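You operate a simulated robot arm through the tools that you are given. There is no shell and no other tool. Be economical: measure what you need, move in short steps, check, and stop when the job is done.

You run a simulated two-armed robot. Do the job below in one go: nothing can be reset, and whatever is moved stays where it is left.

Task
Tidy the cart: put the banded roll in the orange tube and the 25 mm screw carton in the drawer.
Fine: hold the tube steady with one hand while the roll goes in; the orange drawer ends shut. Set down upright: what you pick out.
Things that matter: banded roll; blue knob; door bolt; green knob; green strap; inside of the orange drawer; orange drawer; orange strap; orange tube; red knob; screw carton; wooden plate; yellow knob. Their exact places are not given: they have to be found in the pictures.

Only the result counts: the job must be done as asked and must still hold three seconds after the hand-in. Knocking over, shifting, dropping, spilling or breaking anything else fails it.

Robot
Two 7-joint arms with two-finger grippers on one trunk, on a base that drives. Base frame: it is fixed to the floor where the robot stands at the start and does not move with it; the origin is under the middle of the robot, x ahead of it, y to its left, z up; the surface under the hand at the start is at about z = 0.85. Lengths are in m, angles in degrees, forces in N, time in s.
The left shoulder is at the start at [0.024, 0.239, 1.251], the right one opposite. With the tool pointing down near the work surface each hand reaches from about 0.1 to 0.74 m from the robot's upright axis, wherever it stands, measured 20 degrees to its own side. Places, roughly: blue knob [-0.8, -0.4, 1]; door bolt [-0.8, -1.6, 0.8]; green knob [-0.7, -0.3, 0.5]; green strap [-0.8, -1.1, 1.3]; inside of the orange drawer [0.6, 0.1, 0.7]; orange drawer [0.5, 0.1, 0.8]; orange strap [-0.8, -1.5, 1.3]; red knob [-0.7, -0.7, 0.6]; wooden plate [-0.8, -0.5, 0.9]; yellow knob [-0.8, 0, 1.1]. Payload 2.2 kg a hand.
Tool frame (each hand has its own): the origin (TCP) lies between the finger pads and is the grasp point; the fingertips stand 0.019 m ahead of it; z points along the fingers, y is the line along which they close. The gripper opens to 0.116 m. The gripper's body begins 0.07 m behind the TCP.
Orientation is that of the tool frame in the base frame, as a unit quaternion [w, x, y, z]. With the fingers straight down and closing along the base's y, the tool's x points along the base's -x, its y along +y and its z along -z.

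Tools
- The arms move only by the tool servo_tool. It takes "left_motion", "right_motion" or both (then of equal length, played together; a hand with none holds still); each is a list of rows, each a list of 3 entries, a list of its own where there are three numbers: the turn, a rotation vector about the base's x, y, z in degrees, then the shift along the base's x, y, z in m, then the closure in counts, from 0 (fully open) to 255 (shut). In form: [[[wx, wy, wz], [x, y, z], claw], ...]. A call has 1 to 12 rows; each row shifts and turns the commanded pose from where the row before left it. Rows are played at 5 a second. More than 0.05 m and 8.6 degrees between two rows, or a gripper value outside its range, and nothing of the call is played. A pose out of reach is approached as far as the arm can. The call stops where the force on the tool passes 50 N (or 10 N more than at its start, if that is more) or the arm is blocked; 0.2 s more then pass. The fingers move at their own pace and stop on an object; they squeeze with about 27 N. The grip force told is the motor's: it shows also when the fingers shut on nothing. Time passes only in rows, and 0.2 s behind the last, so rows that do not move let the fingers close. It gives the time, the measured TCP pose, the force on the tool (base axes), the opening and the grip force at its end, in the units of the frame above (readings bear some noise), with the torque about the TCP (base axes, N m) and any sound that the robot's microphone picked up, and new pictures: "show" is both (left out), scene, wrist or none (wrist: the cameras of the hands that moved).
- Cameras (640 x 400 px; columns grow to the right, rows downward): "scene" is now at [0.1047, 0.058, 1.4113]; the picture's right is [0.28, -0.96, 0.02], its down [-0.76, -0.23, -0.61] and it looks along [0.59, 0.16, -0.79] (base axes); focal length 214 px, centre (320, 200). "left" rides on the left gripper at [0.069, 0.015, -0.097] in its tool frame; the picture's right is [-0.21, 0.98, 0.00], its down [-0.76, -0.17, -0.63] and it looks along [-0.62, -0.14, 0.77] (tool axes); focal length 251 px, centre (320, 200). "right" rides on the right gripper at [0.069, -0.015, -0.097] in its tool frame; the picture's right is [0.22, 0.98, 0.00], its down [-0.76, 0.17, -0.63] and it looks along [-0.62, 0.14, 0.77] (tool axes); focal length 251 px, centre (320, 200).
- raise_lower(by): slides the trunk up (or, below 0, down) by that many m; the arms and the scene camera ride with it, the base frame stays. It gives what a move gives, with no picture.
- base_move(legs): drives the robot by 1 to 6 legs, each [ahead, left, turn to the left] in m, m and degrees, along the robot's own axes; the way and the turn of a leg run together, so that a leg with both is an arc; at most 1.5 m and 180 degrees a leg. The arms and the cameras ride along, it lands a little off, and it stops where it bumps. It gives what a move gives, and a new picture of the scene camera.
- pan_tilt(pan, tilt): turns the head with the scene camera to pan (to the left, within 80 degrees either way) and tilt (down, from -29 to 69), counted from straight ahead of the robot. It gives what a move gives, and a new picture of the scene camera.
- pixel_to_xyz(camera, pixels): for up to 12 pixels [column, row] of the newest picture of that camera ("zoom" is the newest enlarged one), the place [x, y, z] in the base frame of the surface seen there, good to about 0.002 m, but the place of the scene camera against the robot may be out by one fixed shift of up to 0.025 m in any direction. It takes no simulated time.
- inspect(camera, box): a new picture of the part [left, top, right, bottom] of that camera's present view, enlarged. It takes no simulated time.
- close_job(): hands the job in; it is judged then, once.

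Keep the steps short. Do not move on a guess: measure, check each grasp and each placing, and mend mistakes. In all there are 80 turns and 260 pictures (those below and enlarged ones count). Leave the grippers open and the arms clear of the work at the hand-in unless told otherwise, and finish with a single line.

The tools are called after "Request:" as name(argument=value, ...) on one line, values as JSON. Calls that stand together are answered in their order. servo_tool: Moves the arms, as the interface text tells. Its arguments: {"type":"object","properties":{"left_motion":{"type":"array","items":{"type":"array"}},"right_motion":{"type":"array","items":{"type":"array"}},"show":{"type":"string","enum":["both","scene","wrist","none"]}},"required":[]} The other tools are called the same way: raise_lower (by) slides the trunk up or down; base_move (legs) drives the base; pan_tilt (pan, tilt) turns the head that bears the scene camera; pixel_to_xyz (camera, pixels) gives the place of the surface under pixels of a picture; inspect (camera, box) takes an enlarged picture of a part of a camera's view; close_job () hands the job in.

At the start:

```text
time: 0.0
left_eef_pos: [0.4487, 0.4877, 1.4329]
left_ee_rot: [0.0, -0.001, 1.0, -0.004]
left_wrist_force: [0.1, 0.0, -0.6]
left_moment: [-0.07, -0.02, 0.01]
left_grip_width: 0.116
left_finger_force: 0.0
right_eef_pos: [0.3977, 0.0539, 1.4085]
right_ee_rot: [0.0, 0.0, 1.0, -0.004]
right_wrist_force: [-0.1, 0.4, 0.5]
right_moment: [-0.05, 0.03, 0.01]
right_grip_width: 0.1162
right_finger_force: 0.1
trunk travel left (down, up): [-0.4, 0.09]
robot x, y, heading: [-0.0015, 0.002, 0.1]
head pan, tilt: [16.0, 51.7]
```

scene: 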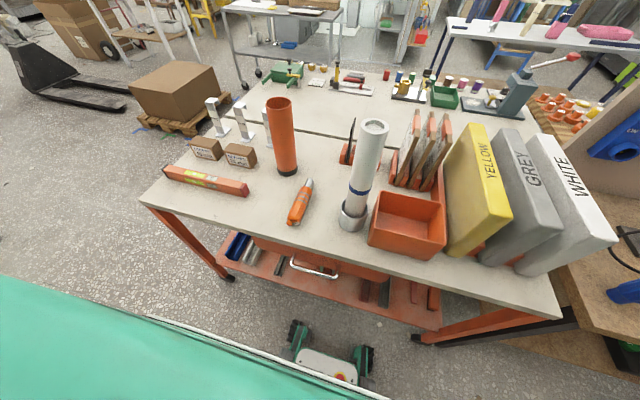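
right: 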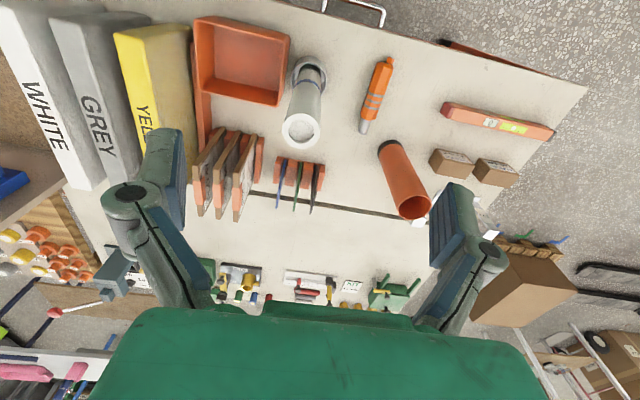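
left: 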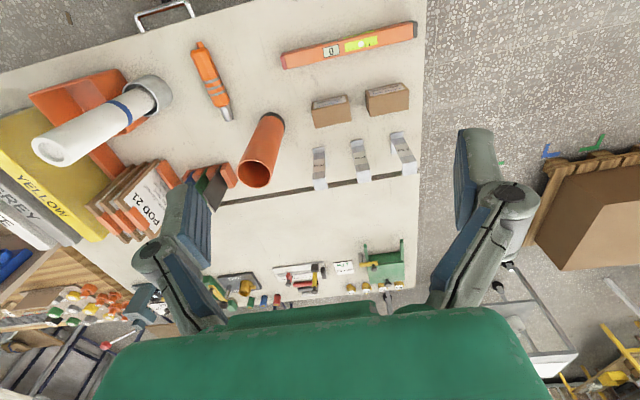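

I see the white roll with a blue band at about (365,170), an orange tube at (283,135), two cartons at (205,148) and (240,155), and a drawer handle at (312,268). I'll enlarge these and measure them.

Request:
inspect(camera="scene", box=[180, 120, 270, 176])

Request:
inspect(camera="scene", box=[220, 80, 460, 290])

Request:
inspect(camera="left", box=[300, 70, 420, 145])

Request:
pixel_to_xyz(camera="scene", pixels=[[279, 103], [287, 168], [372, 125], [352, 222], [205, 143], [240, 150], [312, 270], [275, 240], [340, 258], [300, 200], [270, 200], [340, 238]])

Request:
pixel_to_xyz(camera="left", pixels=[[332, 102], [387, 90], [332, 118], [388, 105], [256, 175], [270, 117], [150, 90], [55, 150], [164, 12], [280, 100], [165, 90], [130, 105]])

```text
7.11 times, centred on (225, 148) of scene
```

zoom: 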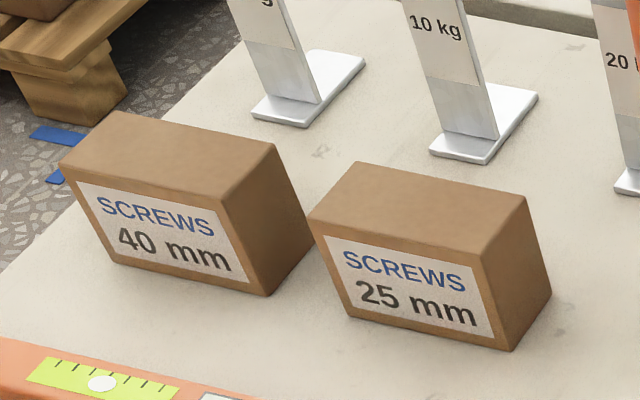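

```text
1.90 times, centred on (340, 185) of scene
```

zoom: 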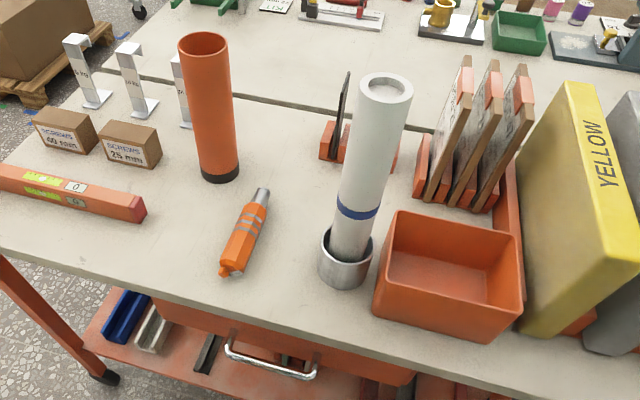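

```text
5.33 times, centred on (360, 108) of left
```

zoom: 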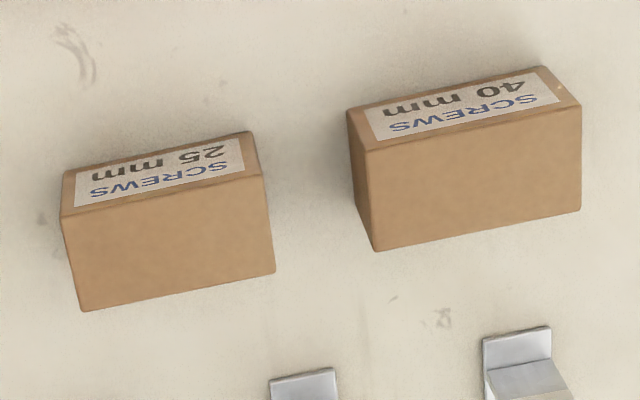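

```text
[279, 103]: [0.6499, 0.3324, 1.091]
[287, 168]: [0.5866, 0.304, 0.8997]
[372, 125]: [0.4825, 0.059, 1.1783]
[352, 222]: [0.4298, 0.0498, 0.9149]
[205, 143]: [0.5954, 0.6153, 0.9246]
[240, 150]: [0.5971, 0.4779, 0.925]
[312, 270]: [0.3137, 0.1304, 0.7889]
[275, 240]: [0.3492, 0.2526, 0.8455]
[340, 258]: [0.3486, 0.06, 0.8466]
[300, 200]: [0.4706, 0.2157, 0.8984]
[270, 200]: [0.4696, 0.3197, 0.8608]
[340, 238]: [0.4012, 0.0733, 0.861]
```

```text
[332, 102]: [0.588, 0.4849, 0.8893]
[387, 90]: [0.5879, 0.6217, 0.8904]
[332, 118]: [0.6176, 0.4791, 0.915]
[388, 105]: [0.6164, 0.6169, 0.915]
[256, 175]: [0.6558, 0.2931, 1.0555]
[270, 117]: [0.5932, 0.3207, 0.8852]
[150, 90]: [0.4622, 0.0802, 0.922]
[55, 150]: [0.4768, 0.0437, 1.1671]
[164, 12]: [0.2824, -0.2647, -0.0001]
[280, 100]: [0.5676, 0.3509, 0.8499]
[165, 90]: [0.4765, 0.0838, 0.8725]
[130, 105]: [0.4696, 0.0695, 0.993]
```

The 25 mm carton is the one nearer the tube, at about (0.60, 0.48). The wrist camera puts the table at z=0.85, so the scene camera reads about 0.01 high. Next I'll look at the handle, the roll holder and the tube mouth.

Request:
inspect(camera="scene", box=[230, 210, 420, 330])

Request:
inspect(camera="right", box=[230, 0, 480, 160])

Request:
inspect(camera="right", box=[360, 120, 460, 230])

Request:
pixel_to_xyz(camera="right", pixels=[[300, 128], [283, 128], [318, 128], [300, 112], [300, 146], [310, 70], [402, 160], [397, 208], [428, 208], [413, 195], [358, 12], [325, 4]])

Request:
pan_tilt(pan=0, tilt=68)

```text
3.33 times, centred on (325, 270) of scene
```

zoom: 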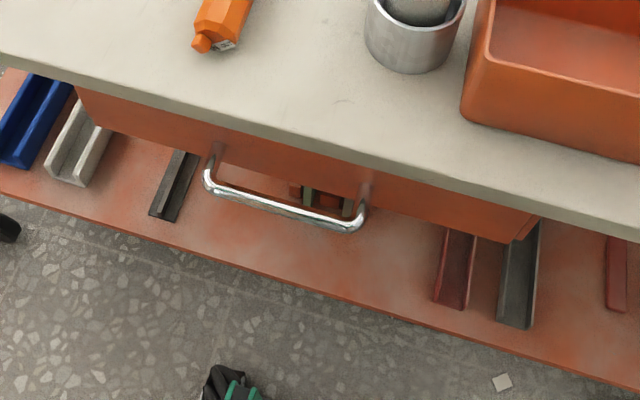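

```text
2.50 times, centred on (355, 80) of right
```

zoom: 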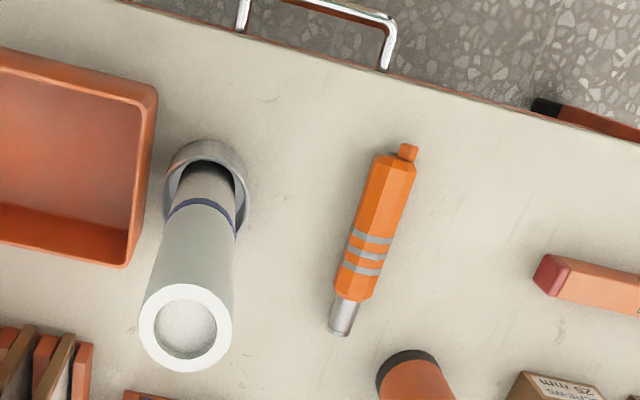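

```text
3.64 times, centred on (410, 175) of right
```

zoom: 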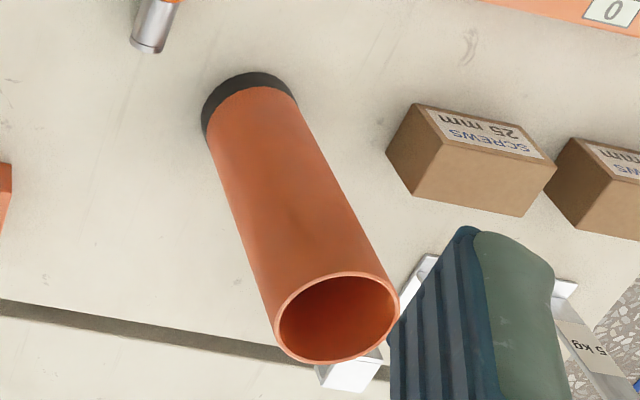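

```text
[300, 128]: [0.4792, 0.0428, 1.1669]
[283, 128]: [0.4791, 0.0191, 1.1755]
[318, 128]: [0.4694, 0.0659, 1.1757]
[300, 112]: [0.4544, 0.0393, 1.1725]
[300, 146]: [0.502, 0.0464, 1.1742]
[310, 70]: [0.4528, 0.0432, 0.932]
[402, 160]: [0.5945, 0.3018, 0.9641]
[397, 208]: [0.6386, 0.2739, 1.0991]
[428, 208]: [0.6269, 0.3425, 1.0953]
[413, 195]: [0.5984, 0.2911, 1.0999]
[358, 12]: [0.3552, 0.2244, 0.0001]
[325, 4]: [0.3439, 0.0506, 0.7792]
```

```text
time: 0.8
left_eef_pos: [0.4463, 0.5001, 1.4317]
left_ee_rot: [0.002, -0.003, 1.0, -0.007]
left_wrist_force: [-0.8, 1.4, -0.9]
left_moment: [-0.14, -0.03, 0.0]
left_grip_width: 0.116
left_finger_force: 0.0
right_eef_pos: [0.3954, 0.0662, 1.409]
right_ee_rot: [0.0, -0.002, 1.0, -0.006]
right_wrist_force: [-0.2, 1.9, -1.1]
right_moment: [-0.12, -0.04, 0.02]
right_grip_width: 0.1158
right_finger_force: 0.1
trunk travel left (down, up): [-0.4, 0.09]
robot x, y, heading: [0.0004, 0.0052, -0.1]
head pan, tilt: [0.0, 68.0]
```

scene: 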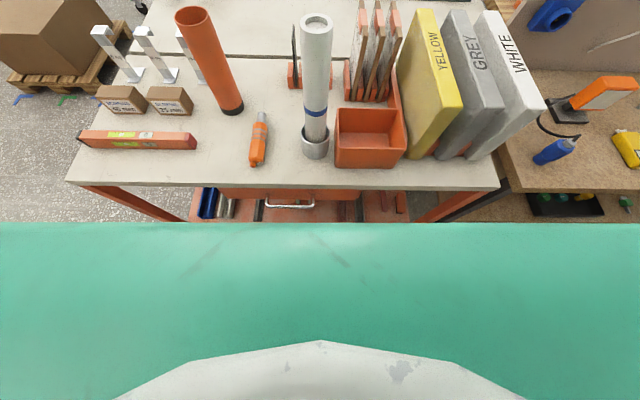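

The tube rim centre comes out near (0.629, 0.308) with R≈0.035, and the roll top near (0.478, 0.043, 1.175). I'll check how far the base reaches, whether the roll leans, and what is behind the robot.

Request:
pixel_to_xyz(camera="scene", pixels=[[320, 230], [100, 240], [540, 240], [320, 300], [320, 360], [290, 205], [280, 193], [316, 40], [316, 130], [305, 150], [328, 150], [230, 108]])

Request:
pixel_to_xyz(camera="right", pixels=[[300, 105], [303, 95], [306, 85], [309, 78], [295, 62], [326, 72], [310, 60], [322, 80], [290, 80], [300, 60]])

Request:
pan_tilt(pan=80, tilt=40)

```text
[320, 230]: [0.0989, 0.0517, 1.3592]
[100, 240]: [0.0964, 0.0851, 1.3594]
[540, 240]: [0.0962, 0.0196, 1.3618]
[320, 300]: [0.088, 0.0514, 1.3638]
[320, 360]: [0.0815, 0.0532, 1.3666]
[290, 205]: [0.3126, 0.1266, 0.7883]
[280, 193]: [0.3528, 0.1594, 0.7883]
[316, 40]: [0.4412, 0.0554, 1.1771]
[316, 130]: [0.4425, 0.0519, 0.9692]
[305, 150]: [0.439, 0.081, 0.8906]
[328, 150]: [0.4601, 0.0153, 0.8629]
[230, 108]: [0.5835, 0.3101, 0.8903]
```

```text
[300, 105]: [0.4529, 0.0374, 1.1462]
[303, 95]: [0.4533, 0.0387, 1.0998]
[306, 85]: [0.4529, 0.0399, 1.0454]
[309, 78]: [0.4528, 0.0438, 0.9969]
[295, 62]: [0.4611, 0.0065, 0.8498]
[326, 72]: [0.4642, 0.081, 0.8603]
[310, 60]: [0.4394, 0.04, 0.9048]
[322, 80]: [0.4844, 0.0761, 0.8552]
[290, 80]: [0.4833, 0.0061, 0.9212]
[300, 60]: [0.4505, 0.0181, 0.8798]
```

```text
time: 2.3
left_eef_pos: [0.4458, 0.4493, 1.4455]
left_ee_rot: [-0.001, 0.0, 1.0, 0.01]
left_wrist_force: [0.6, 0.0, 0.7]
left_moment: [0.09, 0.0, 0.02]
left_grip_width: 0.1161
left_finger_force: 0.0
right_eef_pos: [0.3961, 0.0162, 1.4098]
right_ee_rot: [-0.001, 0.0, 1.0, 0.011]
right_wrist_force: [0.0, -0.9, 1.2]
right_moment: [0.09, 0.02, 0.03]
right_grip_width: 0.1162
right_finger_force: 0.0
trunk travel left (down, up): [-0.4, 0.09]
robot x, y, heading: [0.0005, -0.0, -0.1]
head pan, tilt: [80.0, 40.0]
```

scene: 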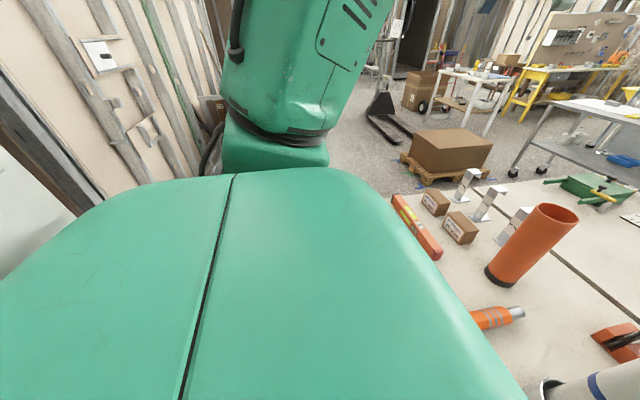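

The roll stands upright in its ring at (0.478, 0.043) with R≈0.025, and the left side of the floor is clear. From here the right hand would be stretched to reach the tube, so I'll face the head forward and drive 0.28 m left along the cart.

Request:
pan_tilt(pan=-5, tilt=50)

Request:
base_move(legs=[[0, 0.28, 0]])

Request:
servo_tool(left_motion=[[[0, 0, 0], [0, 0, 0], 0], [[0, 0, 0], [0, 0, 0], 0]], right_motion=[[[0, 0, 0], [0, 0, 0], 0], [[0, 0, 0], [0, 0, 0], 0]], show="wrist")

```text
time: 3.9
left_eef_pos: [0.4442, 0.4078, 1.459]
left_ee_rot: [0.003, 0.0, 1.0, 0.024]
left_wrist_force: [-0.1, -1.3, 1.0]
left_moment: [0.14, 0.02, -0.01]
left_grip_width: 0.1161
left_finger_force: 0.1
right_eef_pos: [0.3939, -0.0234, 1.413]
right_ee_rot: [0.001, 0.0, 1.0, 0.023]
right_wrist_force: [-0.3, -1.8, 2.0]
right_moment: [0.15, 0.08, 0.0]
right_grip_width: 0.1162
right_finger_force: 0.1
trunk travel left (down, up): [-0.4, 0.09]
robot x, y, heading: [-0.0009, -0.0078, -0.0]
head pan, tilt: [-5.0, 50.0]
```

scene: 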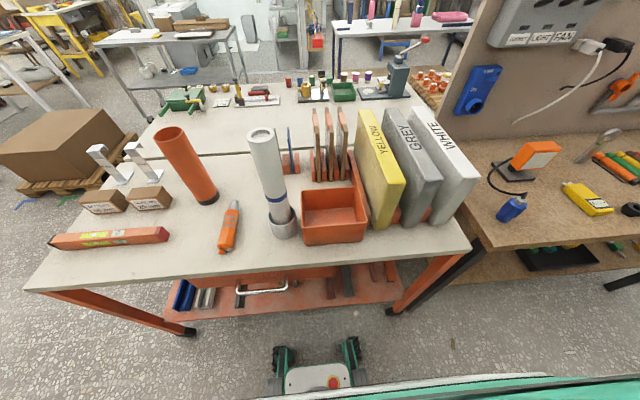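

```text
time: 6.3
left_eef_pos: [0.4234, 0.7913, 1.4278]
left_ee_rot: [0.001, -0.007, 1.0, -0.009]
left_wrist_force: [-0.9, 2.7, -2.0]
left_moment: [-0.34, -0.09, 0.01]
left_grip_width: 0.1158
left_finger_force: 0.0
right_eef_pos: [0.375, 0.3562, 1.4099]
right_ee_rot: [0.002, -0.009, 1.0, -0.007]
right_wrist_force: [-2.5, 3.5, -2.3]
right_moment: [-0.31, -0.08, 0.04]
right_grip_width: 0.1159
right_finger_force: 0.0
trunk travel left (down, up): [-0.4, 0.09]
robot x, y, heading: [-0.0044, 0.277, 0.7]
head pan, tilt: [-5.0, 50.0]
stopped in leg 1: the robot was blocked; the commanded pose is now the measured one
```

scene: 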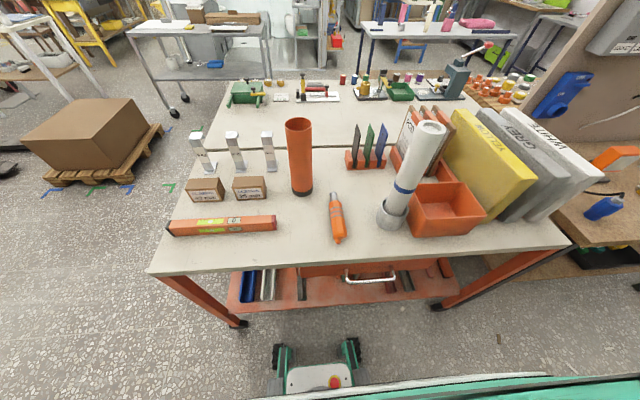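

```text
time: 6.9
left_eef_pos: [0.4136, 0.566, 1.4897]
left_ee_rot: [0.007, 0.0, 0.998, 0.064]
left_wrist_force: [0.7, -2.6, 1.2]
left_moment: [0.3, 0.03, -0.02]
left_grip_width: 0.116
left_finger_force: 0.1
right_eef_pos: [0.3649, 0.1416, 1.4179]
right_ee_rot: [0.009, -0.003, 0.998, 0.068]
right_wrist_force: [0.9, -3.6, 2.6]
right_moment: [0.27, 0.09, 0.02]
right_grip_width: 0.116
right_finger_force: 0.0
trunk travel left (down, up): [-0.4, 0.09]
robot x, y, heading: [-0.0073, 0.2596, 0.4]
head pan, tilt: [-5.0, 50.0]
stopped in row 2 (right hand): the arm was blocked; the commanded pose is now the measured one
```

right: 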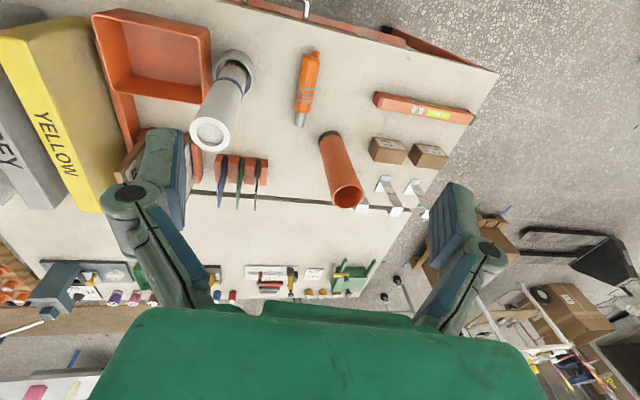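
left: 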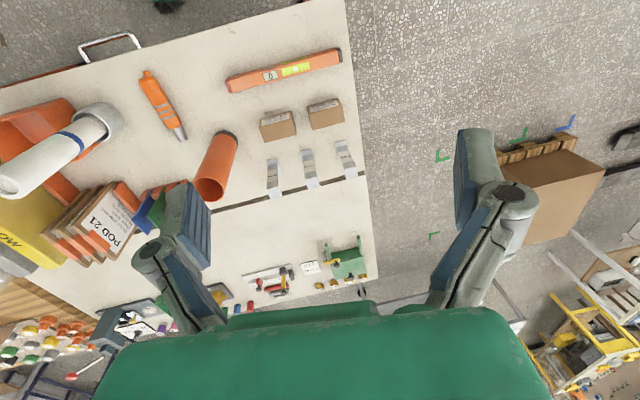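

The hands' readings are swinging, with the torso rolling up to about 7°. I'll hold still and see whether it settles.

Request:
servo_tool(right_motion=[[[0, 0, 0], [0, 0, 0], 0], [[0, 0, 0], [0, 0, 0], 0], [[0, 0, 0], [0, 0, 0], 0], [[0, 0, 0], [0, 0, 0], 0], [[0, 0, 0], [0, 0, 0], 0], [[0, 0, 0], [0, 0, 0], 0]], show="none")

Request:
servo_tool(right_motion=[[[0, 0, 0], [0, 0, 0], 0], [[0, 0, 0], [0, 0, 0], 0]], show="none")

Request:
servo_tool(right_motion=[[[0, 0, 0], [0, 0, 0], 0], [[0, 0, 0], [0, 0, 0], 0], [[0, 0, 0], [0, 0, 0], 0]], show="scene")

```text
time: 7.9
left_eef_pos: [0.4105, 0.4904, 1.4992]
left_ee_rot: [0.007, 0.001, 0.996, 0.091]
left_wrist_force: [0.8, -4.2, 1.3]
left_moment: [0.43, 0.1, -0.02]
left_grip_width: 0.1158
left_finger_force: 0.1
right_eef_pos: [0.3609, 0.077, 1.407]
right_ee_rot: [0.009, -0.009, 0.996, 0.091]
right_wrist_force: [0.6, -1.7, 1.3]
right_moment: [0.18, 0.07, 0.0]
right_grip_width: 0.116
right_finger_force: 0.0
trunk travel left (down, up): [-0.4, 0.09]
robot x, y, heading: [-0.0014, 0.255, 0.1]
head pan, tilt: [-5.0, 50.0]
stopped in row 5 (right hand): the arm was blocked; the commanded pose is now the measured one
```

```text
time: 8.4
left_eef_pos: [0.4158, 0.7797, 1.4245]
left_ee_rot: [-0.001, -0.006, 1.0, -0.009]
left_wrist_force: [-1.3, 2.2, -1.7]
left_moment: [-0.32, -0.1, 0.04]
left_grip_width: 0.1156
left_finger_force: 0.1
right_eef_pos: [0.3616, 0.3541, 1.4089]
right_ee_rot: [0.005, -0.012, 1.0, 0.004]
right_wrist_force: [-0.9, 2.1, -1.8]
right_moment: [-0.22, -0.15, -0.01]
right_grip_width: 0.1161
right_finger_force: 0.0
trunk travel left (down, up): [-0.4, 0.09]
robot x, y, heading: [0.0028, 0.2795, 0.1]
head pan, tilt: [-5.0, 50.0]
stopped in row 2 (right hand): the arm was blocked; the commanded pose is now the measured one
```

```text
time: 8.9
left_eef_pos: [0.4184, 0.5099, 1.4825]
left_ee_rot: [-0.01, -0.008, 0.999, 0.051]
left_wrist_force: [2.6, -2.5, 1.1]
left_moment: [0.25, 0.22, -0.06]
left_grip_width: 0.1161
left_finger_force: 0.0
right_eef_pos: [0.377, 0.1026, 1.4018]
right_ee_rot: [0.022, -0.024, 0.995, 0.093]
right_wrist_force: [2.4, -4.4, 4.2]
right_moment: [0.44, 0.27, 0.02]
right_grip_width: 0.116
right_finger_force: 0.7
trunk travel left (down, up): [-0.4, 0.09]
robot x, y, heading: [0.0127, 0.2628, 0.9]
head pan, tilt: [-5.0, 50.0]
stopped in row 2 (right hand): the arm was blocked; the commanded pose is now the measured one
```

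scene: 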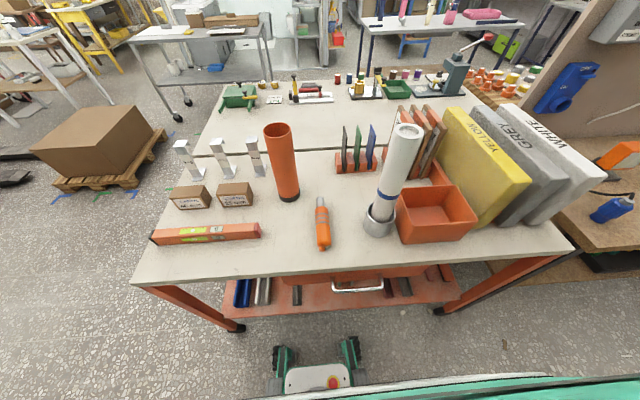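

The torso sways sideways by about ±0.14 m at the hands and isn't dying out. Lowering the trunk should steady it, and the hands at 1.40 leave room above the roll top at 1.175, so I'll lower by 0.08.

Request:
raise_lower(by=-0.08)

Request:
raise_lower(by=0)

Request:
raise_lower(by=0)

Request:
raise_lower(by=0)

```text
time: 9.6
left_eef_pos: [0.3988, 0.7874, 1.3752]
left_ee_rot: [-0.009, -0.017, 1.0, -0.014]
left_wrist_force: [-0.9, 1.0, -2.9]
left_moment: [-0.12, -0.04, 0.07]
left_grip_width: 0.1159
left_finger_force: 0.2
right_eef_pos: [0.362, 0.3746, 1.3769]
right_ee_rot: [0.014, -0.026, 0.999, 0.025]
right_wrist_force: [-0.5, 4.3, -5.8]
right_moment: [-0.46, -0.12, 0.03]
right_grip_width: 0.1158
right_finger_force: 0.1
trunk travel left (down, up): [-0.37, 0.12]
robot x, y, heading: [0.0115, 0.2768, 0.9]
head pan, tilt: [-5.0, 50.0]
stopped: the arm was blocked; the commanded pose is now the measured one
```

```text
time: 10.1
left_eef_pos: [0.4111, 0.5512, 1.4063]
left_ee_rot: [-0.051, -0.033, 0.998, 0.003]
left_wrist_force: [3.4, -3.3, 2.4]
left_moment: [0.32, 0.29, -0.03]
left_grip_width: 0.116
left_finger_force: 0.0
right_eef_pos: [0.3839, 0.1559, 1.3711]
right_ee_rot: [0.051, -0.05, 0.993, 0.092]
right_wrist_force: [-2.3, -3.8, -1.1]
right_moment: [0.34, -0.22, -0.03]
right_grip_width: 0.1159
right_finger_force: 0.0
trunk travel left (down, up): [-0.37, 0.12]
robot x, y, heading: [0.0288, 0.2671, 2.7]
head pan, tilt: [-5.0, 50.0]
stopped: the arm was blocked; the commanded pose is now the measured one
```

```text
time: 10.8
left_eef_pos: [0.3847, 0.7924, 1.3485]
left_ee_rot: [-0.031, -0.031, 0.999, -0.032]
left_wrist_force: [-0.7, -0.1, -1.7]
left_moment: [-0.09, -0.1, 0.04]
left_grip_width: 0.1157
left_finger_force: 0.0
right_eef_pos: [0.367, 0.3977, 1.3904]
right_ee_rot: [0.044, -0.039, 0.997, 0.052]
right_wrist_force: [5.4, 3.6, -1.1]
right_moment: [-0.3, 0.4, 0.04]
right_grip_width: 0.1162
right_finger_force: 0.0
trunk travel left (down, up): [-0.371, 0.119]
robot x, y, heading: [0.0217, 0.2759, 1.9]
head pan, tilt: [-5.0, 50.0]
stopped: the arm was blocked; the commanded pose is now the measured one
```

```text
time: 11.3
left_eef_pos: [0.4079, 0.5522, 1.373]
left_ee_rot: [-0.089, -0.05, 0.995, -0.015]
left_wrist_force: [4.3, -3.9, 2.1]
left_moment: [0.4, 0.43, -0.13]
left_grip_width: 0.116
left_finger_force: 0.0
right_eef_pos: [0.3993, 0.1699, 1.3771]
right_ee_rot: [0.06, -0.062, 0.988, 0.125]
right_wrist_force: [-1.3, -3.4, -1.4]
right_moment: [0.39, -0.14, -0.03]
right_grip_width: 0.1157
right_finger_force: 0.1
trunk travel left (down, up): [-0.371, 0.119]
robot x, y, heading: [0.0492, 0.264, 3.6]
head pan, tilt: [-5.0, 50.0]
stopped: the arm was blocked; the commanded pose is now the measured one
```

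The swaying continues and the base has crept forward 0.05 m and turned 3.6°. To protect the cart I'll back away 0.3 m before steadying the robot.

Request:
base_move(legs=[[-0.3, 0, 0]])

Request:
raise_lower(by=0)

```text
time: 12.1
left_eef_pos: [0.3729, 0.7142, 1.3388]
left_ee_rot: [-0.076, -0.042, 0.996, -0.016]
left_wrist_force: [0.1, 0.8, 1.6]
left_moment: [-0.14, -0.04, 0.04]
left_grip_width: 0.1162
left_finger_force: 0.0
right_eef_pos: [0.3634, 0.3376, 1.4047]
right_ee_rot: [0.081, -0.055, 0.993, 0.071]
right_wrist_force: [8.3, -18.3, 15.1]
right_moment: [1.07, 1.91, 1.96]
right_grip_width: 0.116
right_finger_force: 0.1
trunk travel left (down, up): [-0.371, 0.119]
robot x, y, heading: [0.0212, 0.2705, 2.7]
head pan, tilt: [-5.0, 50.0]
stopped in leg 1: the force on the tool passed its limit at 113 N (the readings are from after the stop); the commanded pose is now the measured one
```

scene: 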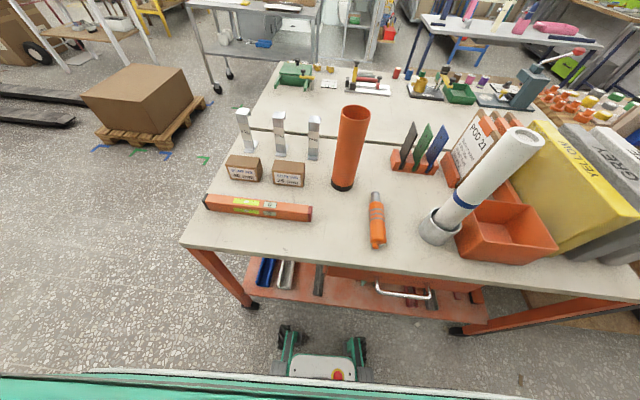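

```text
time: 12.6
left_eef_pos: [0.3705, 0.5781, 1.3757]
left_ee_rot: [-0.066, -0.046, 0.996, 0.031]
left_wrist_force: [0.0, -0.3, -0.2]
left_moment: [0.06, 0.08, 0.01]
left_grip_width: 0.1162
left_finger_force: 0.1
right_eef_pos: [0.379, 0.1858, 1.4111]
right_ee_rot: [0.092, -0.052, 0.988, 0.114]
right_wrist_force: [88.4, -56.7, 13.7]
right_moment: [3.69, 7.74, 8.47]
right_grip_width: 0.1159
right_finger_force: 0.0
trunk travel left (down, up): [-0.371, 0.119]
robot x, y, heading: [0.0235, 0.2445, 3.4]
head pan, tilt: [-5.0, 50.0]
stopped: the force on the tool passed its limit at 63 N (the readings are from after the stop); the commanded pose is now the measured one
```

The right hand reads a large force with nothing from the cart near it, so it may be touching my own body. I'll look through the wrist cameras.

Request:
inspect(camera="right", box=[0, 0, 640, 400])

Request:
inspect(camera="left", box=[0, 0, 640, 400])

Request:
inspect(camera="scene", box=[0, 0, 640, 400])

```text
1.00 times, centred on (320, 200) of right (not enlarged: the box is as wide or as high as the picture)
```

zoom: 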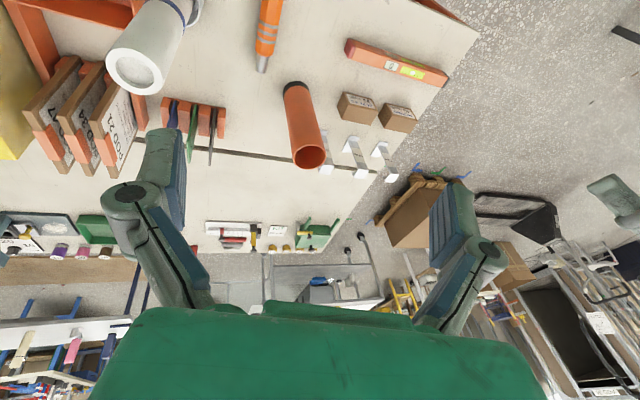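

```text
1.00 times, centred on (320, 200) of left (not enlarged: the box is as wide or as high as the picture)
```

zoom: 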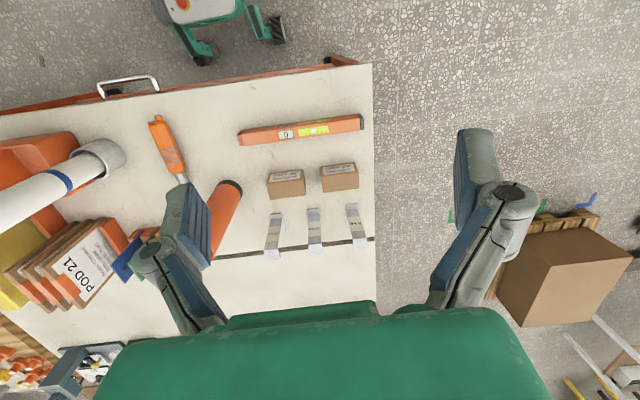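

```text
1.00 times, centred on (320, 200) of scene (not enlarged: the box is as wide or as high as the picture)
```

zoom: 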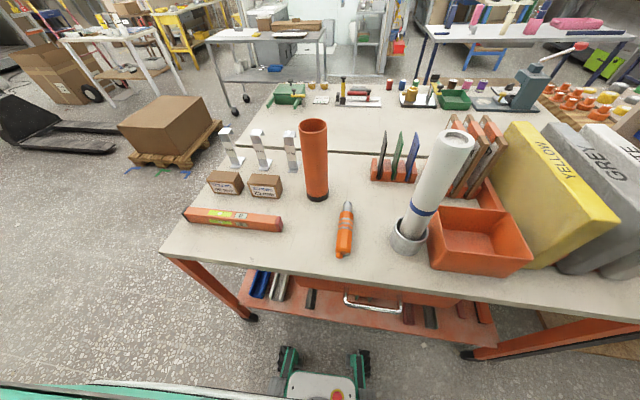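

Nothing from the cart is touching, so the contact must be with my own arm or body. I'll move the right hand outward and slightly forward, away from the trunk.

Request:
servo_tool(right_motion=[[[0, 0, 0], [0.0, -0.03, 0], 0], [[0, 0, 0], [0.0, -0.03, 0], 0], [[0, 0, 0], [0.0, -0.03, 0], 0], [[0, 0, 0], [0, 0, 0], 0]], show="none")

Request:
raise_lower(by=0)

Request:
raise_lower(by=0)

```text
time: 13.6
left_eef_pos: [0.3651, 0.6023, 1.3716]
left_ee_rot: [-0.065, -0.046, 0.997, 0.022]
left_wrist_force: [0.7, 0.0, -1.1]
left_moment: [-0.01, 0.05, 0.02]
left_grip_width: 0.116
left_finger_force: 0.0
right_eef_pos: [0.364, 0.128, 1.4098]
right_ee_rot: [0.087, -0.057, 0.989, 0.107]
right_wrist_force: [0.0, -0.6, -1.2]
right_moment: [0.07, 0.05, 0.0]
right_grip_width: 0.116
right_finger_force: 0.1
trunk travel left (down, up): [-0.371, 0.119]
robot x, y, heading: [0.0224, 0.2475, 3.0]
head pan, tilt: [-5.0, 50.0]
```

```text
time: 14.1
left_eef_pos: [0.373, 0.6295, 1.355]
left_ee_rot: [-0.081, -0.045, 0.996, 0.004]
left_wrist_force: [-1.6, 2.3, -0.3]
left_moment: [-0.15, -0.06, 0.01]
left_grip_width: 0.116
left_finger_force: 0.2
right_eef_pos: [0.363, 0.1521, 1.4125]
right_ee_rot: [0.088, -0.055, 0.99, 0.094]
right_wrist_force: [0.0, 0.1, 0.0]
right_moment: [-0.01, 0.0, 0.03]
right_grip_width: 0.1159
right_finger_force: 0.1
trunk travel left (down, up): [-0.371, 0.119]
robot x, y, heading: [0.0267, 0.2536, 2.5]
head pan, tilt: [-5.0, 50.0]
```

```text
time: 14.6
left_eef_pos: [0.3652, 0.6272, 1.3679]
left_ee_rot: [-0.064, -0.045, 0.997, 0.015]
left_wrist_force: [-0.1, -1.5, 0.1]
left_moment: [0.09, 0.04, -0.02]
left_grip_width: 0.1159
left_finger_force: 0.1
right_eef_pos: [0.3623, 0.153, 1.4139]
right_ee_rot: [0.088, -0.057, 0.99, 0.099]
right_wrist_force: [-0.4, 0.4, 1.2]
right_moment: [-0.01, -0.1, 0.0]
right_grip_width: 0.1158
right_finger_force: 0.1
trunk travel left (down, up): [-0.371, 0.119]
robot x, y, heading: [0.026, 0.2488, 3.0]
head pan, tilt: [-5.0, 50.0]
```

The sway has now nearly stopped, so it came from the right arm held inward against the body. Next I'll level both hands in small turns and move the right one further out.

Request:
servo_tool(left_motion=[[[-0.6, -2.4, -1.7], [0, 0, 0.01], 0], [[-0.6, -2.4, -1.7], [0, 0, 0.02], 0], [[-0.6, -2.4, -1.7], [0, 0, 0.02], 0], [[0, 0, 0], [0, 0, 0], 0], [[0, 0, 0], [0, 0, 0], 0]], right_motion=[[[-3.7, 3.4, -2.2], [0, -0.02, 0], 0], [[-3.7, 3.4, -2.2], [0, -0.03, 0], 0], [[-3.7, 3.4, -2.2], [0, -0.03, 0], 0], [[0, 0, 0], [0, 0, 0], 0], [[0, 0, 0], [0, 0, 0], 0]], show="none")

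Request:
raise_lower(by=0)

Request:
raise_lower(by=0)

```text
time: 16.0
left_eef_pos: [0.3758, 0.6508, 1.4179]
left_ee_rot: [-0.007, -0.008, 1.0, -0.029]
left_wrist_force: [-0.4, 1.2, 0.6]
left_moment: [-0.06, -0.03, -0.01]
left_grip_width: 0.1161
left_finger_force: 0.0
left hand out of reach, approached as far as the arm can: row 1, 2
right_eef_pos: [0.3593, 0.0745, 1.4135]
right_ee_rot: [0.002, 0.002, 1.0, 0.001]
right_wrist_force: [-0.2, -0.3, 0.7]
right_moment: [0.0, -0.04, 0.01]
right_grip_width: 0.1162
right_finger_force: 0.1
trunk travel left (down, up): [-0.371, 0.119]
robot x, y, heading: [0.0298, 0.2604, 2.5]
head pan, tilt: [-5.0, 50.0]
stopped in row 5 (left hand): the arm was blocked; the commanded pose is now the measured one
```

```text
time: 16.5
left_eef_pos: [0.3769, 0.6547, 1.4187]
left_ee_rot: [-0.005, 0.001, 1.0, -0.007]
left_wrist_force: [-0.3, -0.6, 1.1]
left_moment: [-0.02, -0.01, 0.01]
left_grip_width: 0.1155
left_finger_force: 0.0
right_eef_pos: [0.3596, 0.0961, 1.4159]
right_ee_rot: [0.001, 0.001, 1.0, -0.004]
right_wrist_force: [0.1, 0.9, 0.4]
right_moment: [-0.02, -0.05, -0.02]
right_grip_width: 0.1158
right_finger_force: 0.0
trunk travel left (down, up): [-0.371, 0.119]
robot x, y, heading: [0.0266, 0.2694, 2.8]
head pan, tilt: [-5.0, 50.0]
```

```text
time: 17.0
left_eef_pos: [0.3773, 0.618, 1.4244]
left_ee_rot: [-0.005, -0.005, 1.0, -0.014]
left_wrist_force: [-0.8, -1.3, -0.1]
left_moment: [0.03, 0.0, -0.04]
left_grip_width: 0.1162
left_finger_force: 0.0
right_eef_pos: [0.3597, 0.0451, 1.4103]
right_ee_rot: [0.002, 0.002, 1.0, 0.01]
right_wrist_force: [0.2, -1.1, 1.1]
right_moment: [0.04, 0.03, 0.0]
right_grip_width: 0.116
right_finger_force: 0.0
trunk travel left (down, up): [-0.371, 0.119]
robot x, y, heading: [0.0304, 0.2514, 2.7]
head pan, tilt: [-5.0, 50.0]
```

There's still some sway. I'll check whether it grows or fades while nothing moves.

Request:
raise_lower(by=0)

Request:
raise_lower(by=0)

Request:
raise_lower(by=0)

Request:
raise_lower(by=0)

Request:
raise_lower(by=0)

```text
time: 17.5
left_eef_pos: [0.3744, 0.6823, 1.4127]
left_ee_rot: [-0.003, 0.0, 1.0, -0.016]
left_wrist_force: [-0.2, 1.3, -0.5]
left_moment: [-0.08, -0.02, -0.03]
left_grip_width: 0.1159
left_finger_force: 0.0
right_eef_pos: [0.3565, 0.1218, 1.4182]
right_ee_rot: [0.003, 0.0, 1.0, -0.014]
right_wrist_force: [-0.2, 0.2, 0.0]
right_moment: [-0.05, -0.03, 0.04]
right_grip_width: 0.1162
right_finger_force: 0.1
trunk travel left (down, up): [-0.371, 0.119]
robot x, y, heading: [0.03, 0.2703, 2.9]
head pan, tilt: [-5.0, 50.0]
```

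```text
time: 18.0
left_eef_pos: [0.3789, 0.5913, 1.4323]
left_ee_rot: [-0.003, -0.001, 1.0, 0.001]
left_wrist_force: [0.8, -1.7, 0.3]
left_moment: [0.15, 0.05, 0.0]
left_grip_width: 0.1159
left_finger_force: 0.1
right_eef_pos: [0.3611, 0.0236, 1.4073]
right_ee_rot: [0.002, 0.003, 1.0, 0.017]
right_wrist_force: [-0.1, -0.6, 1.1]
right_moment: [0.13, 0.04, -0.04]
right_grip_width: 0.1161
right_finger_force: 0.1
trunk travel left (down, up): [-0.371, 0.119]
robot x, y, heading: [0.0271, 0.2513, 2.7]
head pan, tilt: [-5.0, 50.0]
```

```text
time: 18.5
left_eef_pos: [0.3742, 0.6998, 1.4069]
left_ee_rot: [-0.003, 0.0, 1.0, -0.023]
left_wrist_force: [-0.9, 1.6, -0.1]
left_moment: [-0.15, -0.07, 0.01]
left_grip_width: 0.116
left_finger_force: 0.0
right_eef_pos: [0.3564, 0.1395, 1.4207]
right_ee_rot: [0.005, 0.001, 1.0, -0.02]
right_wrist_force: [0.1, 1.8, -1.0]
right_moment: [-0.17, -0.03, -0.01]
right_grip_width: 0.1164
right_finger_force: 0.0
trunk travel left (down, up): [-0.371, 0.119]
robot x, y, heading: [0.0267, 0.2733, 3.0]
head pan, tilt: [-5.0, 50.0]
```

```text
time: 19.0
left_eef_pos: [0.3803, 0.5739, 1.436]
left_ee_rot: [-0.001, 0.004, 1.0, 0.013]
left_wrist_force: [0.4, -2.8, 0.5]
left_moment: [0.26, 0.01, -0.04]
left_grip_width: 0.116
left_finger_force: 0.1
right_eef_pos: [0.3639, 0.0139, 1.405]
right_ee_rot: [0.001, 0.004, 1.0, 0.02]
right_wrist_force: [0.6, -0.8, 0.5]
right_moment: [0.08, 0.05, -0.03]
right_grip_width: 0.1161
right_finger_force: 0.0
trunk travel left (down, up): [-0.371, 0.119]
robot x, y, heading: [0.0287, 0.2523, 2.7]
head pan, tilt: [-5.0, 50.0]
```

```text
time: 19.5
left_eef_pos: [0.3745, 0.7057, 1.4062]
left_ee_rot: [-0.002, 0.0, 1.0, -0.026]
left_wrist_force: [-3.2, -2.7, 0.1]
left_moment: [0.27, -0.24, 0.02]
left_grip_width: 0.1159
left_finger_force: 0.1
right_eef_pos: [0.3582, 0.146, 1.4219]
right_ee_rot: [0.003, 0.002, 1.0, -0.022]
right_wrist_force: [0.4, 2.4, 0.2]
right_moment: [-0.25, 0.04, 0.02]
right_grip_width: 0.1162
right_finger_force: 0.0
trunk travel left (down, up): [-0.371, 0.119]
robot x, y, heading: [0.031, 0.2743, 2.6]
head pan, tilt: [-5.0, 50.0]
```

With no commands at all, the sway settles into a 1 Hz rocking, so the robot is top-heavy with both arms held high. I'll back off from the cart, then lower the trunk to bring the weight down.

Request:
base_move(legs=[[-0.3, 0, -2.8]])

Request:
raise_lower(by=-0.1)

Request:
raise_lower(by=-0.1)

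Request:
raise_lower(by=0)

Request:
raise_lower(by=0)

```text
time: 21.6
left_eef_pos: [0.1028, 0.6576, 1.4046]
left_ee_rot: [-0.012, 0.019, 0.999, -0.039]
left_wrist_force: [1.7, 1.3, -2.4]
left_moment: [-0.11, 0.24, -0.03]
left_grip_width: 0.1157
left_finger_force: 0.2
right_eef_pos: [0.0526, 0.0842, 1.4127]
right_ee_rot: [0.001, 0.028, 1.0, -0.01]
right_wrist_force: [-0.9, -1.1, -0.9]
right_moment: [0.07, -0.1, 0.01]
right_grip_width: 0.1158
right_finger_force: 0.1
trunk travel left (down, up): [-0.371, 0.119]
robot x, y, heading: [-0.2766, 0.2626, -0.2]
head pan, tilt: [-5.0, 50.0]
```

scene: 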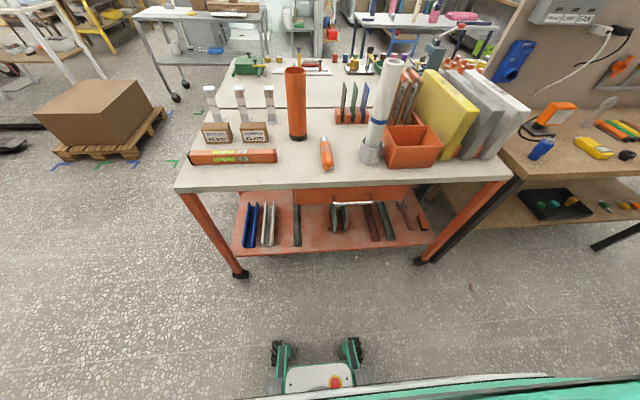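

```text
time: 22.9
left_eef_pos: [0.0886, 0.5672, 1.3289]
left_ee_rot: [-0.009, 0.018, 1.0, -0.004]
left_wrist_force: [-0.7, -0.1, -2.1]
left_moment: [-0.08, -0.05, -0.01]
left_grip_width: 0.116
left_finger_force: 0.1
right_eef_pos: [0.0424, -0.0036, 1.3028]
right_ee_rot: [0.002, 0.025, 0.999, 0.021]
right_wrist_force: [0.2, 1.2, 0.5]
right_moment: [-0.04, 0.11, 0.02]
right_grip_width: 0.1164
right_finger_force: 0.2
trunk travel left (down, up): [-0.271, 0.219]
robot x, y, heading: [-0.2777, 0.2574, 0.1]
head pan, tilt: [-5.0, 50.0]
```

```text
time: 24.2
left_eef_pos: [0.096, 0.6482, 1.2099]
left_ee_rot: [-0.014, 0.014, 0.999, -0.049]
left_wrist_force: [0.5, 1.1, -1.8]
left_moment: [-0.11, 0.05, -0.02]
left_grip_width: 0.1155
left_finger_force: 0.1
right_eef_pos: [0.0437, 0.0642, 1.2125]
right_ee_rot: [0.001, 0.029, 1.0, -0.006]
right_wrist_force: [-0.1, 0.2, -1.8]
right_moment: [-0.03, -0.02, 0.01]
right_grip_width: 0.1159
right_finger_force: 0.0
trunk travel left (down, up): [-0.171, 0.319]
robot x, y, heading: [-0.2794, 0.2742, -0.6]
head pan, tilt: [-5.0, 50.0]
```

```text
time: 24.7
left_eef_pos: [0.0884, 0.6009, 1.224]
left_ee_rot: [-0.007, 0.02, 1.0, -0.015]
left_wrist_force: [0.5, 0.5, 0.5]
left_moment: [0.02, 0.0, -0.05]
left_grip_width: 0.116
left_finger_force: 0.2
right_eef_pos: [0.0402, 0.0281, 1.2103]
right_ee_rot: [0.003, 0.027, 1.0, 0.011]
right_wrist_force: [-0.5, -1.2, 1.6]
right_moment: [0.01, -0.07, -0.01]
right_grip_width: 0.1159
right_finger_force: 0.1
trunk travel left (down, up): [-0.171, 0.319]
robot x, y, heading: [-0.2736, 0.264, -0.3]
head pan, tilt: [-5.0, 50.0]
```

```text
time: 25.2
left_eef_pos: [0.0909, 0.5957, 1.2248]
left_ee_rot: [-0.011, 0.012, 0.999, -0.033]
left_wrist_force: [0.1, 0.0, 0.5]
left_moment: [0.03, -0.04, 0.07]
left_grip_width: 0.116
left_finger_force: 0.0
right_eef_pos: [0.042, 0.0102, 1.2055]
right_ee_rot: [0.0, 0.029, 0.999, 0.015]
right_wrist_force: [-0.1, -0.8, 1.0]
right_moment: [0.07, 0.01, 0.02]
right_grip_width: 0.1158
right_finger_force: 0.0
trunk travel left (down, up): [-0.171, 0.319]
robot x, y, heading: [-0.2745, 0.2592, -0.2]
head pan, tilt: [-5.0, 50.0]
```

It's calmer with the trunk lowered. I'll check it once more and look at the drawer handle from here.

Request:
raise_lower(by=0)

Request:
raise_lower(by=0)

Request:
raise_lower(by=0)

Request:
inspect(camera="scene", box=[220, 40, 480, 280])

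```text
time: 25.7
left_eef_pos: [0.0918, 0.6512, 1.2127]
left_ee_rot: [-0.01, 0.017, 0.999, -0.036]
left_wrist_force: [-0.9, 1.8, 0.6]
left_moment: [-0.14, -0.03, 0.03]
left_grip_width: 0.1162
left_finger_force: 0.0
right_eef_pos: [0.042, 0.0767, 1.2155]
right_ee_rot: [0.003, 0.025, 1.0, -0.008]
right_wrist_force: [0.0, 1.7, -1.0]
right_moment: [-0.15, -0.02, 0.03]
right_grip_width: 0.1163
right_finger_force: 0.0
trunk travel left (down, up): [-0.171, 0.319]
robot x, y, heading: [-0.2781, 0.2726, -0.1]
head pan, tilt: [-5.0, 50.0]
```

```text
time: 26.2
left_eef_pos: [0.0911, 0.5572, 1.2341]
left_ee_rot: [-0.008, 0.021, 1.0, -0.006]
left_wrist_force: [1.3, -2.1, 1.1]
left_moment: [0.3, -0.03, -0.04]
left_grip_width: 0.1158
left_finger_force: 0.1
right_eef_pos: [0.0424, -0.0172, 1.2026]
right_ee_rot: [0.004, 0.029, 0.999, 0.025]
right_wrist_force: [-0.1, -1.1, 0.3]
right_moment: [0.12, -0.01, -0.04]
right_grip_width: 0.1162
right_finger_force: 0.0
trunk travel left (down, up): [-0.171, 0.319]
robot x, y, heading: [-0.2748, 0.2584, -0.2]
head pan, tilt: [-5.0, 50.0]
```

```text
time: 26.7
left_eef_pos: [0.0922, 0.6544, 1.2111]
left_ee_rot: [-0.009, 0.014, 0.999, -0.044]
left_wrist_force: [-0.8, 1.4, 0.0]
left_moment: [-0.27, 0.05, 0.0]
left_grip_width: 0.1159
left_finger_force: 0.1
right_eef_pos: [0.0415, 0.0738, 1.2153]
right_ee_rot: [0.003, 0.026, 1.0, -0.007]
right_wrist_force: [0.2, 1.6, -0.2]
right_moment: [-0.16, -0.02, 0.0]
right_grip_width: 0.1161
right_finger_force: 0.0
trunk travel left (down, up): [-0.171, 0.319]
robot x, y, heading: [-0.2744, 0.2697, -0.2]
head pan, tilt: [-5.0, 50.0]
```

```text
1.67 times, centred on (350, 160) of scene
```

zoom: 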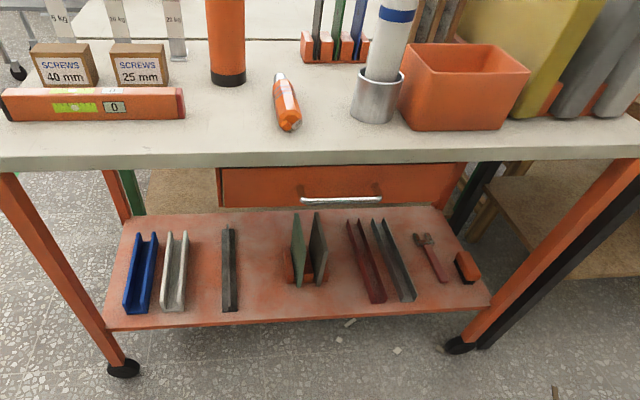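

The rocking is down to about ±0.05 m. I'll test whether an active servo hold damps it.

Request:
servo_tool(left_motion=[[[0, 0, 0], [0, 0, 0], 0], [[0, 0, 0], [0, 0, 0], 0], [[0, 0, 0], [0, 0, 0], 0], [[0, 0, 0], [0, 0, 0], 0], [[0, 0, 0], [0, 0, 0], 0], [[0, 0, 0], [0, 0, 0], 0], [[0, 0, 0], [0, 0, 0], 0], [[0, 0, 0], [0, 0, 0], 0], [[0, 0, 0], [0, 0, 0], 0], [[0, 0, 0], [0, 0, 0], 0]], right_motion=[[[0, 0, 0], [0, 0, 0], 0], [[0, 0, 0], [0, 0, 0], 0], [[0, 0, 0], [0, 0, 0], 0], [[0, 0, 0], [0, 0, 0], 0], [[0, 0, 0], [0, 0, 0], 0], [[0, 0, 0], [0, 0, 0], 0], [[0, 0, 0], [0, 0, 0], 0], [[0, 0, 0], [0, 0, 0], 0], [[0, 0, 0], [0, 0, 0], 0], [[0, 0, 0], [0, 0, 0], 0]], show="none")

Request:
servo_tool(right_motion=[[[0, 0, 0], [0, 0, 0], 0]], show="none")

Request:
servo_tool(right_motion=[[[0, 0, 0], [0, 0, 0], 0]], show="none")

Request:
servo_tool(right_motion=[[[0, 0, 0], [0, 0, 0], 0]], show="none")

```text
time: 28.9
left_eef_pos: [0.091, 0.5927, 1.2266]
left_ee_rot: [-0.007, 0.02, 1.0, -0.012]
left_wrist_force: [0.3, 0.3, -0.1]
left_moment: [-0.01, 0.02, 0.0]
left_grip_width: 0.1159
left_finger_force: 0.1
right_eef_pos: [0.0418, 0.0214, 1.208]
right_ee_rot: [0.003, 0.028, 1.0, 0.012]
right_wrist_force: [-0.2, -0.9, 0.1]
right_moment: [0.1, -0.06, 0.02]
right_grip_width: 0.116
right_finger_force: 0.0
trunk travel left (down, up): [-0.171, 0.319]
robot x, y, heading: [-0.2764, 0.2605, -0.5]
head pan, tilt: [-5.0, 50.0]
```

```text
time: 29.3
left_eef_pos: [0.0905, 0.6343, 1.2144]
left_ee_rot: [-0.011, 0.011, 0.999, -0.043]
left_wrist_force: [-0.4, 1.3, -1.3]
left_moment: [-0.19, -0.04, -0.03]
left_grip_width: 0.1159
left_finger_force: 0.1
right_eef_pos: [0.043, 0.051, 1.2121]
right_ee_rot: [0.003, 0.027, 1.0, 0.0]
right_wrist_force: [0.1, 0.7, -1.0]
right_moment: [-0.07, -0.02, -0.02]
right_grip_width: 0.1159
right_finger_force: 0.1
trunk travel left (down, up): [-0.171, 0.319]
robot x, y, heading: [-0.2754, 0.2686, -0.5]
head pan, tilt: [-5.0, 50.0]
```

```text
time: 29.7
left_eef_pos: [0.091, 0.5787, 1.2303]
left_ee_rot: [-0.007, 0.022, 1.0, -0.007]
left_wrist_force: [0.7, -1.4, 0.4]
left_moment: [0.14, 0.04, -0.04]
left_grip_width: 0.1159
left_finger_force: 0.0
right_eef_pos: [0.041, 0.0089, 1.207]
right_ee_rot: [0.003, 0.029, 0.999, 0.016]
right_wrist_force: [0.1, -0.5, 0.5]
right_moment: [0.06, -0.06, 0.0]
right_grip_width: 0.116
right_finger_force: 0.0
trunk travel left (down, up): [-0.171, 0.319]
robot x, y, heading: [-0.2758, 0.2607, -0.6]
head pan, tilt: [-5.0, 50.0]
```

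```text
time: 30.3
left_eef_pos: [0.0911, 0.5847, 1.2294]
left_ee_rot: [-0.013, 0.011, 0.999, -0.027]
left_wrist_force: [-0.4, -1.1, 1.0]
left_moment: [0.16, 0.04, 0.04]
left_grip_width: 0.1157
left_finger_force: 0.1
right_eef_pos: [0.0412, -0.0033, 1.1999]
right_ee_rot: [-0.001, 0.028, 0.999, 0.024]
right_wrist_force: [0.8, -1.6, -0.4]
right_moment: [0.19, 0.05, 0.01]
right_grip_width: 0.1162
right_finger_force: 0.1
trunk travel left (down, up): [-0.171, 0.319]
robot x, y, heading: [-0.2755, 0.264, -0.1]
head pan, tilt: [-5.0, 50.0]
stopped in row 1 (right hand): the arm was blocked; the commanded pose is now the measured one
```

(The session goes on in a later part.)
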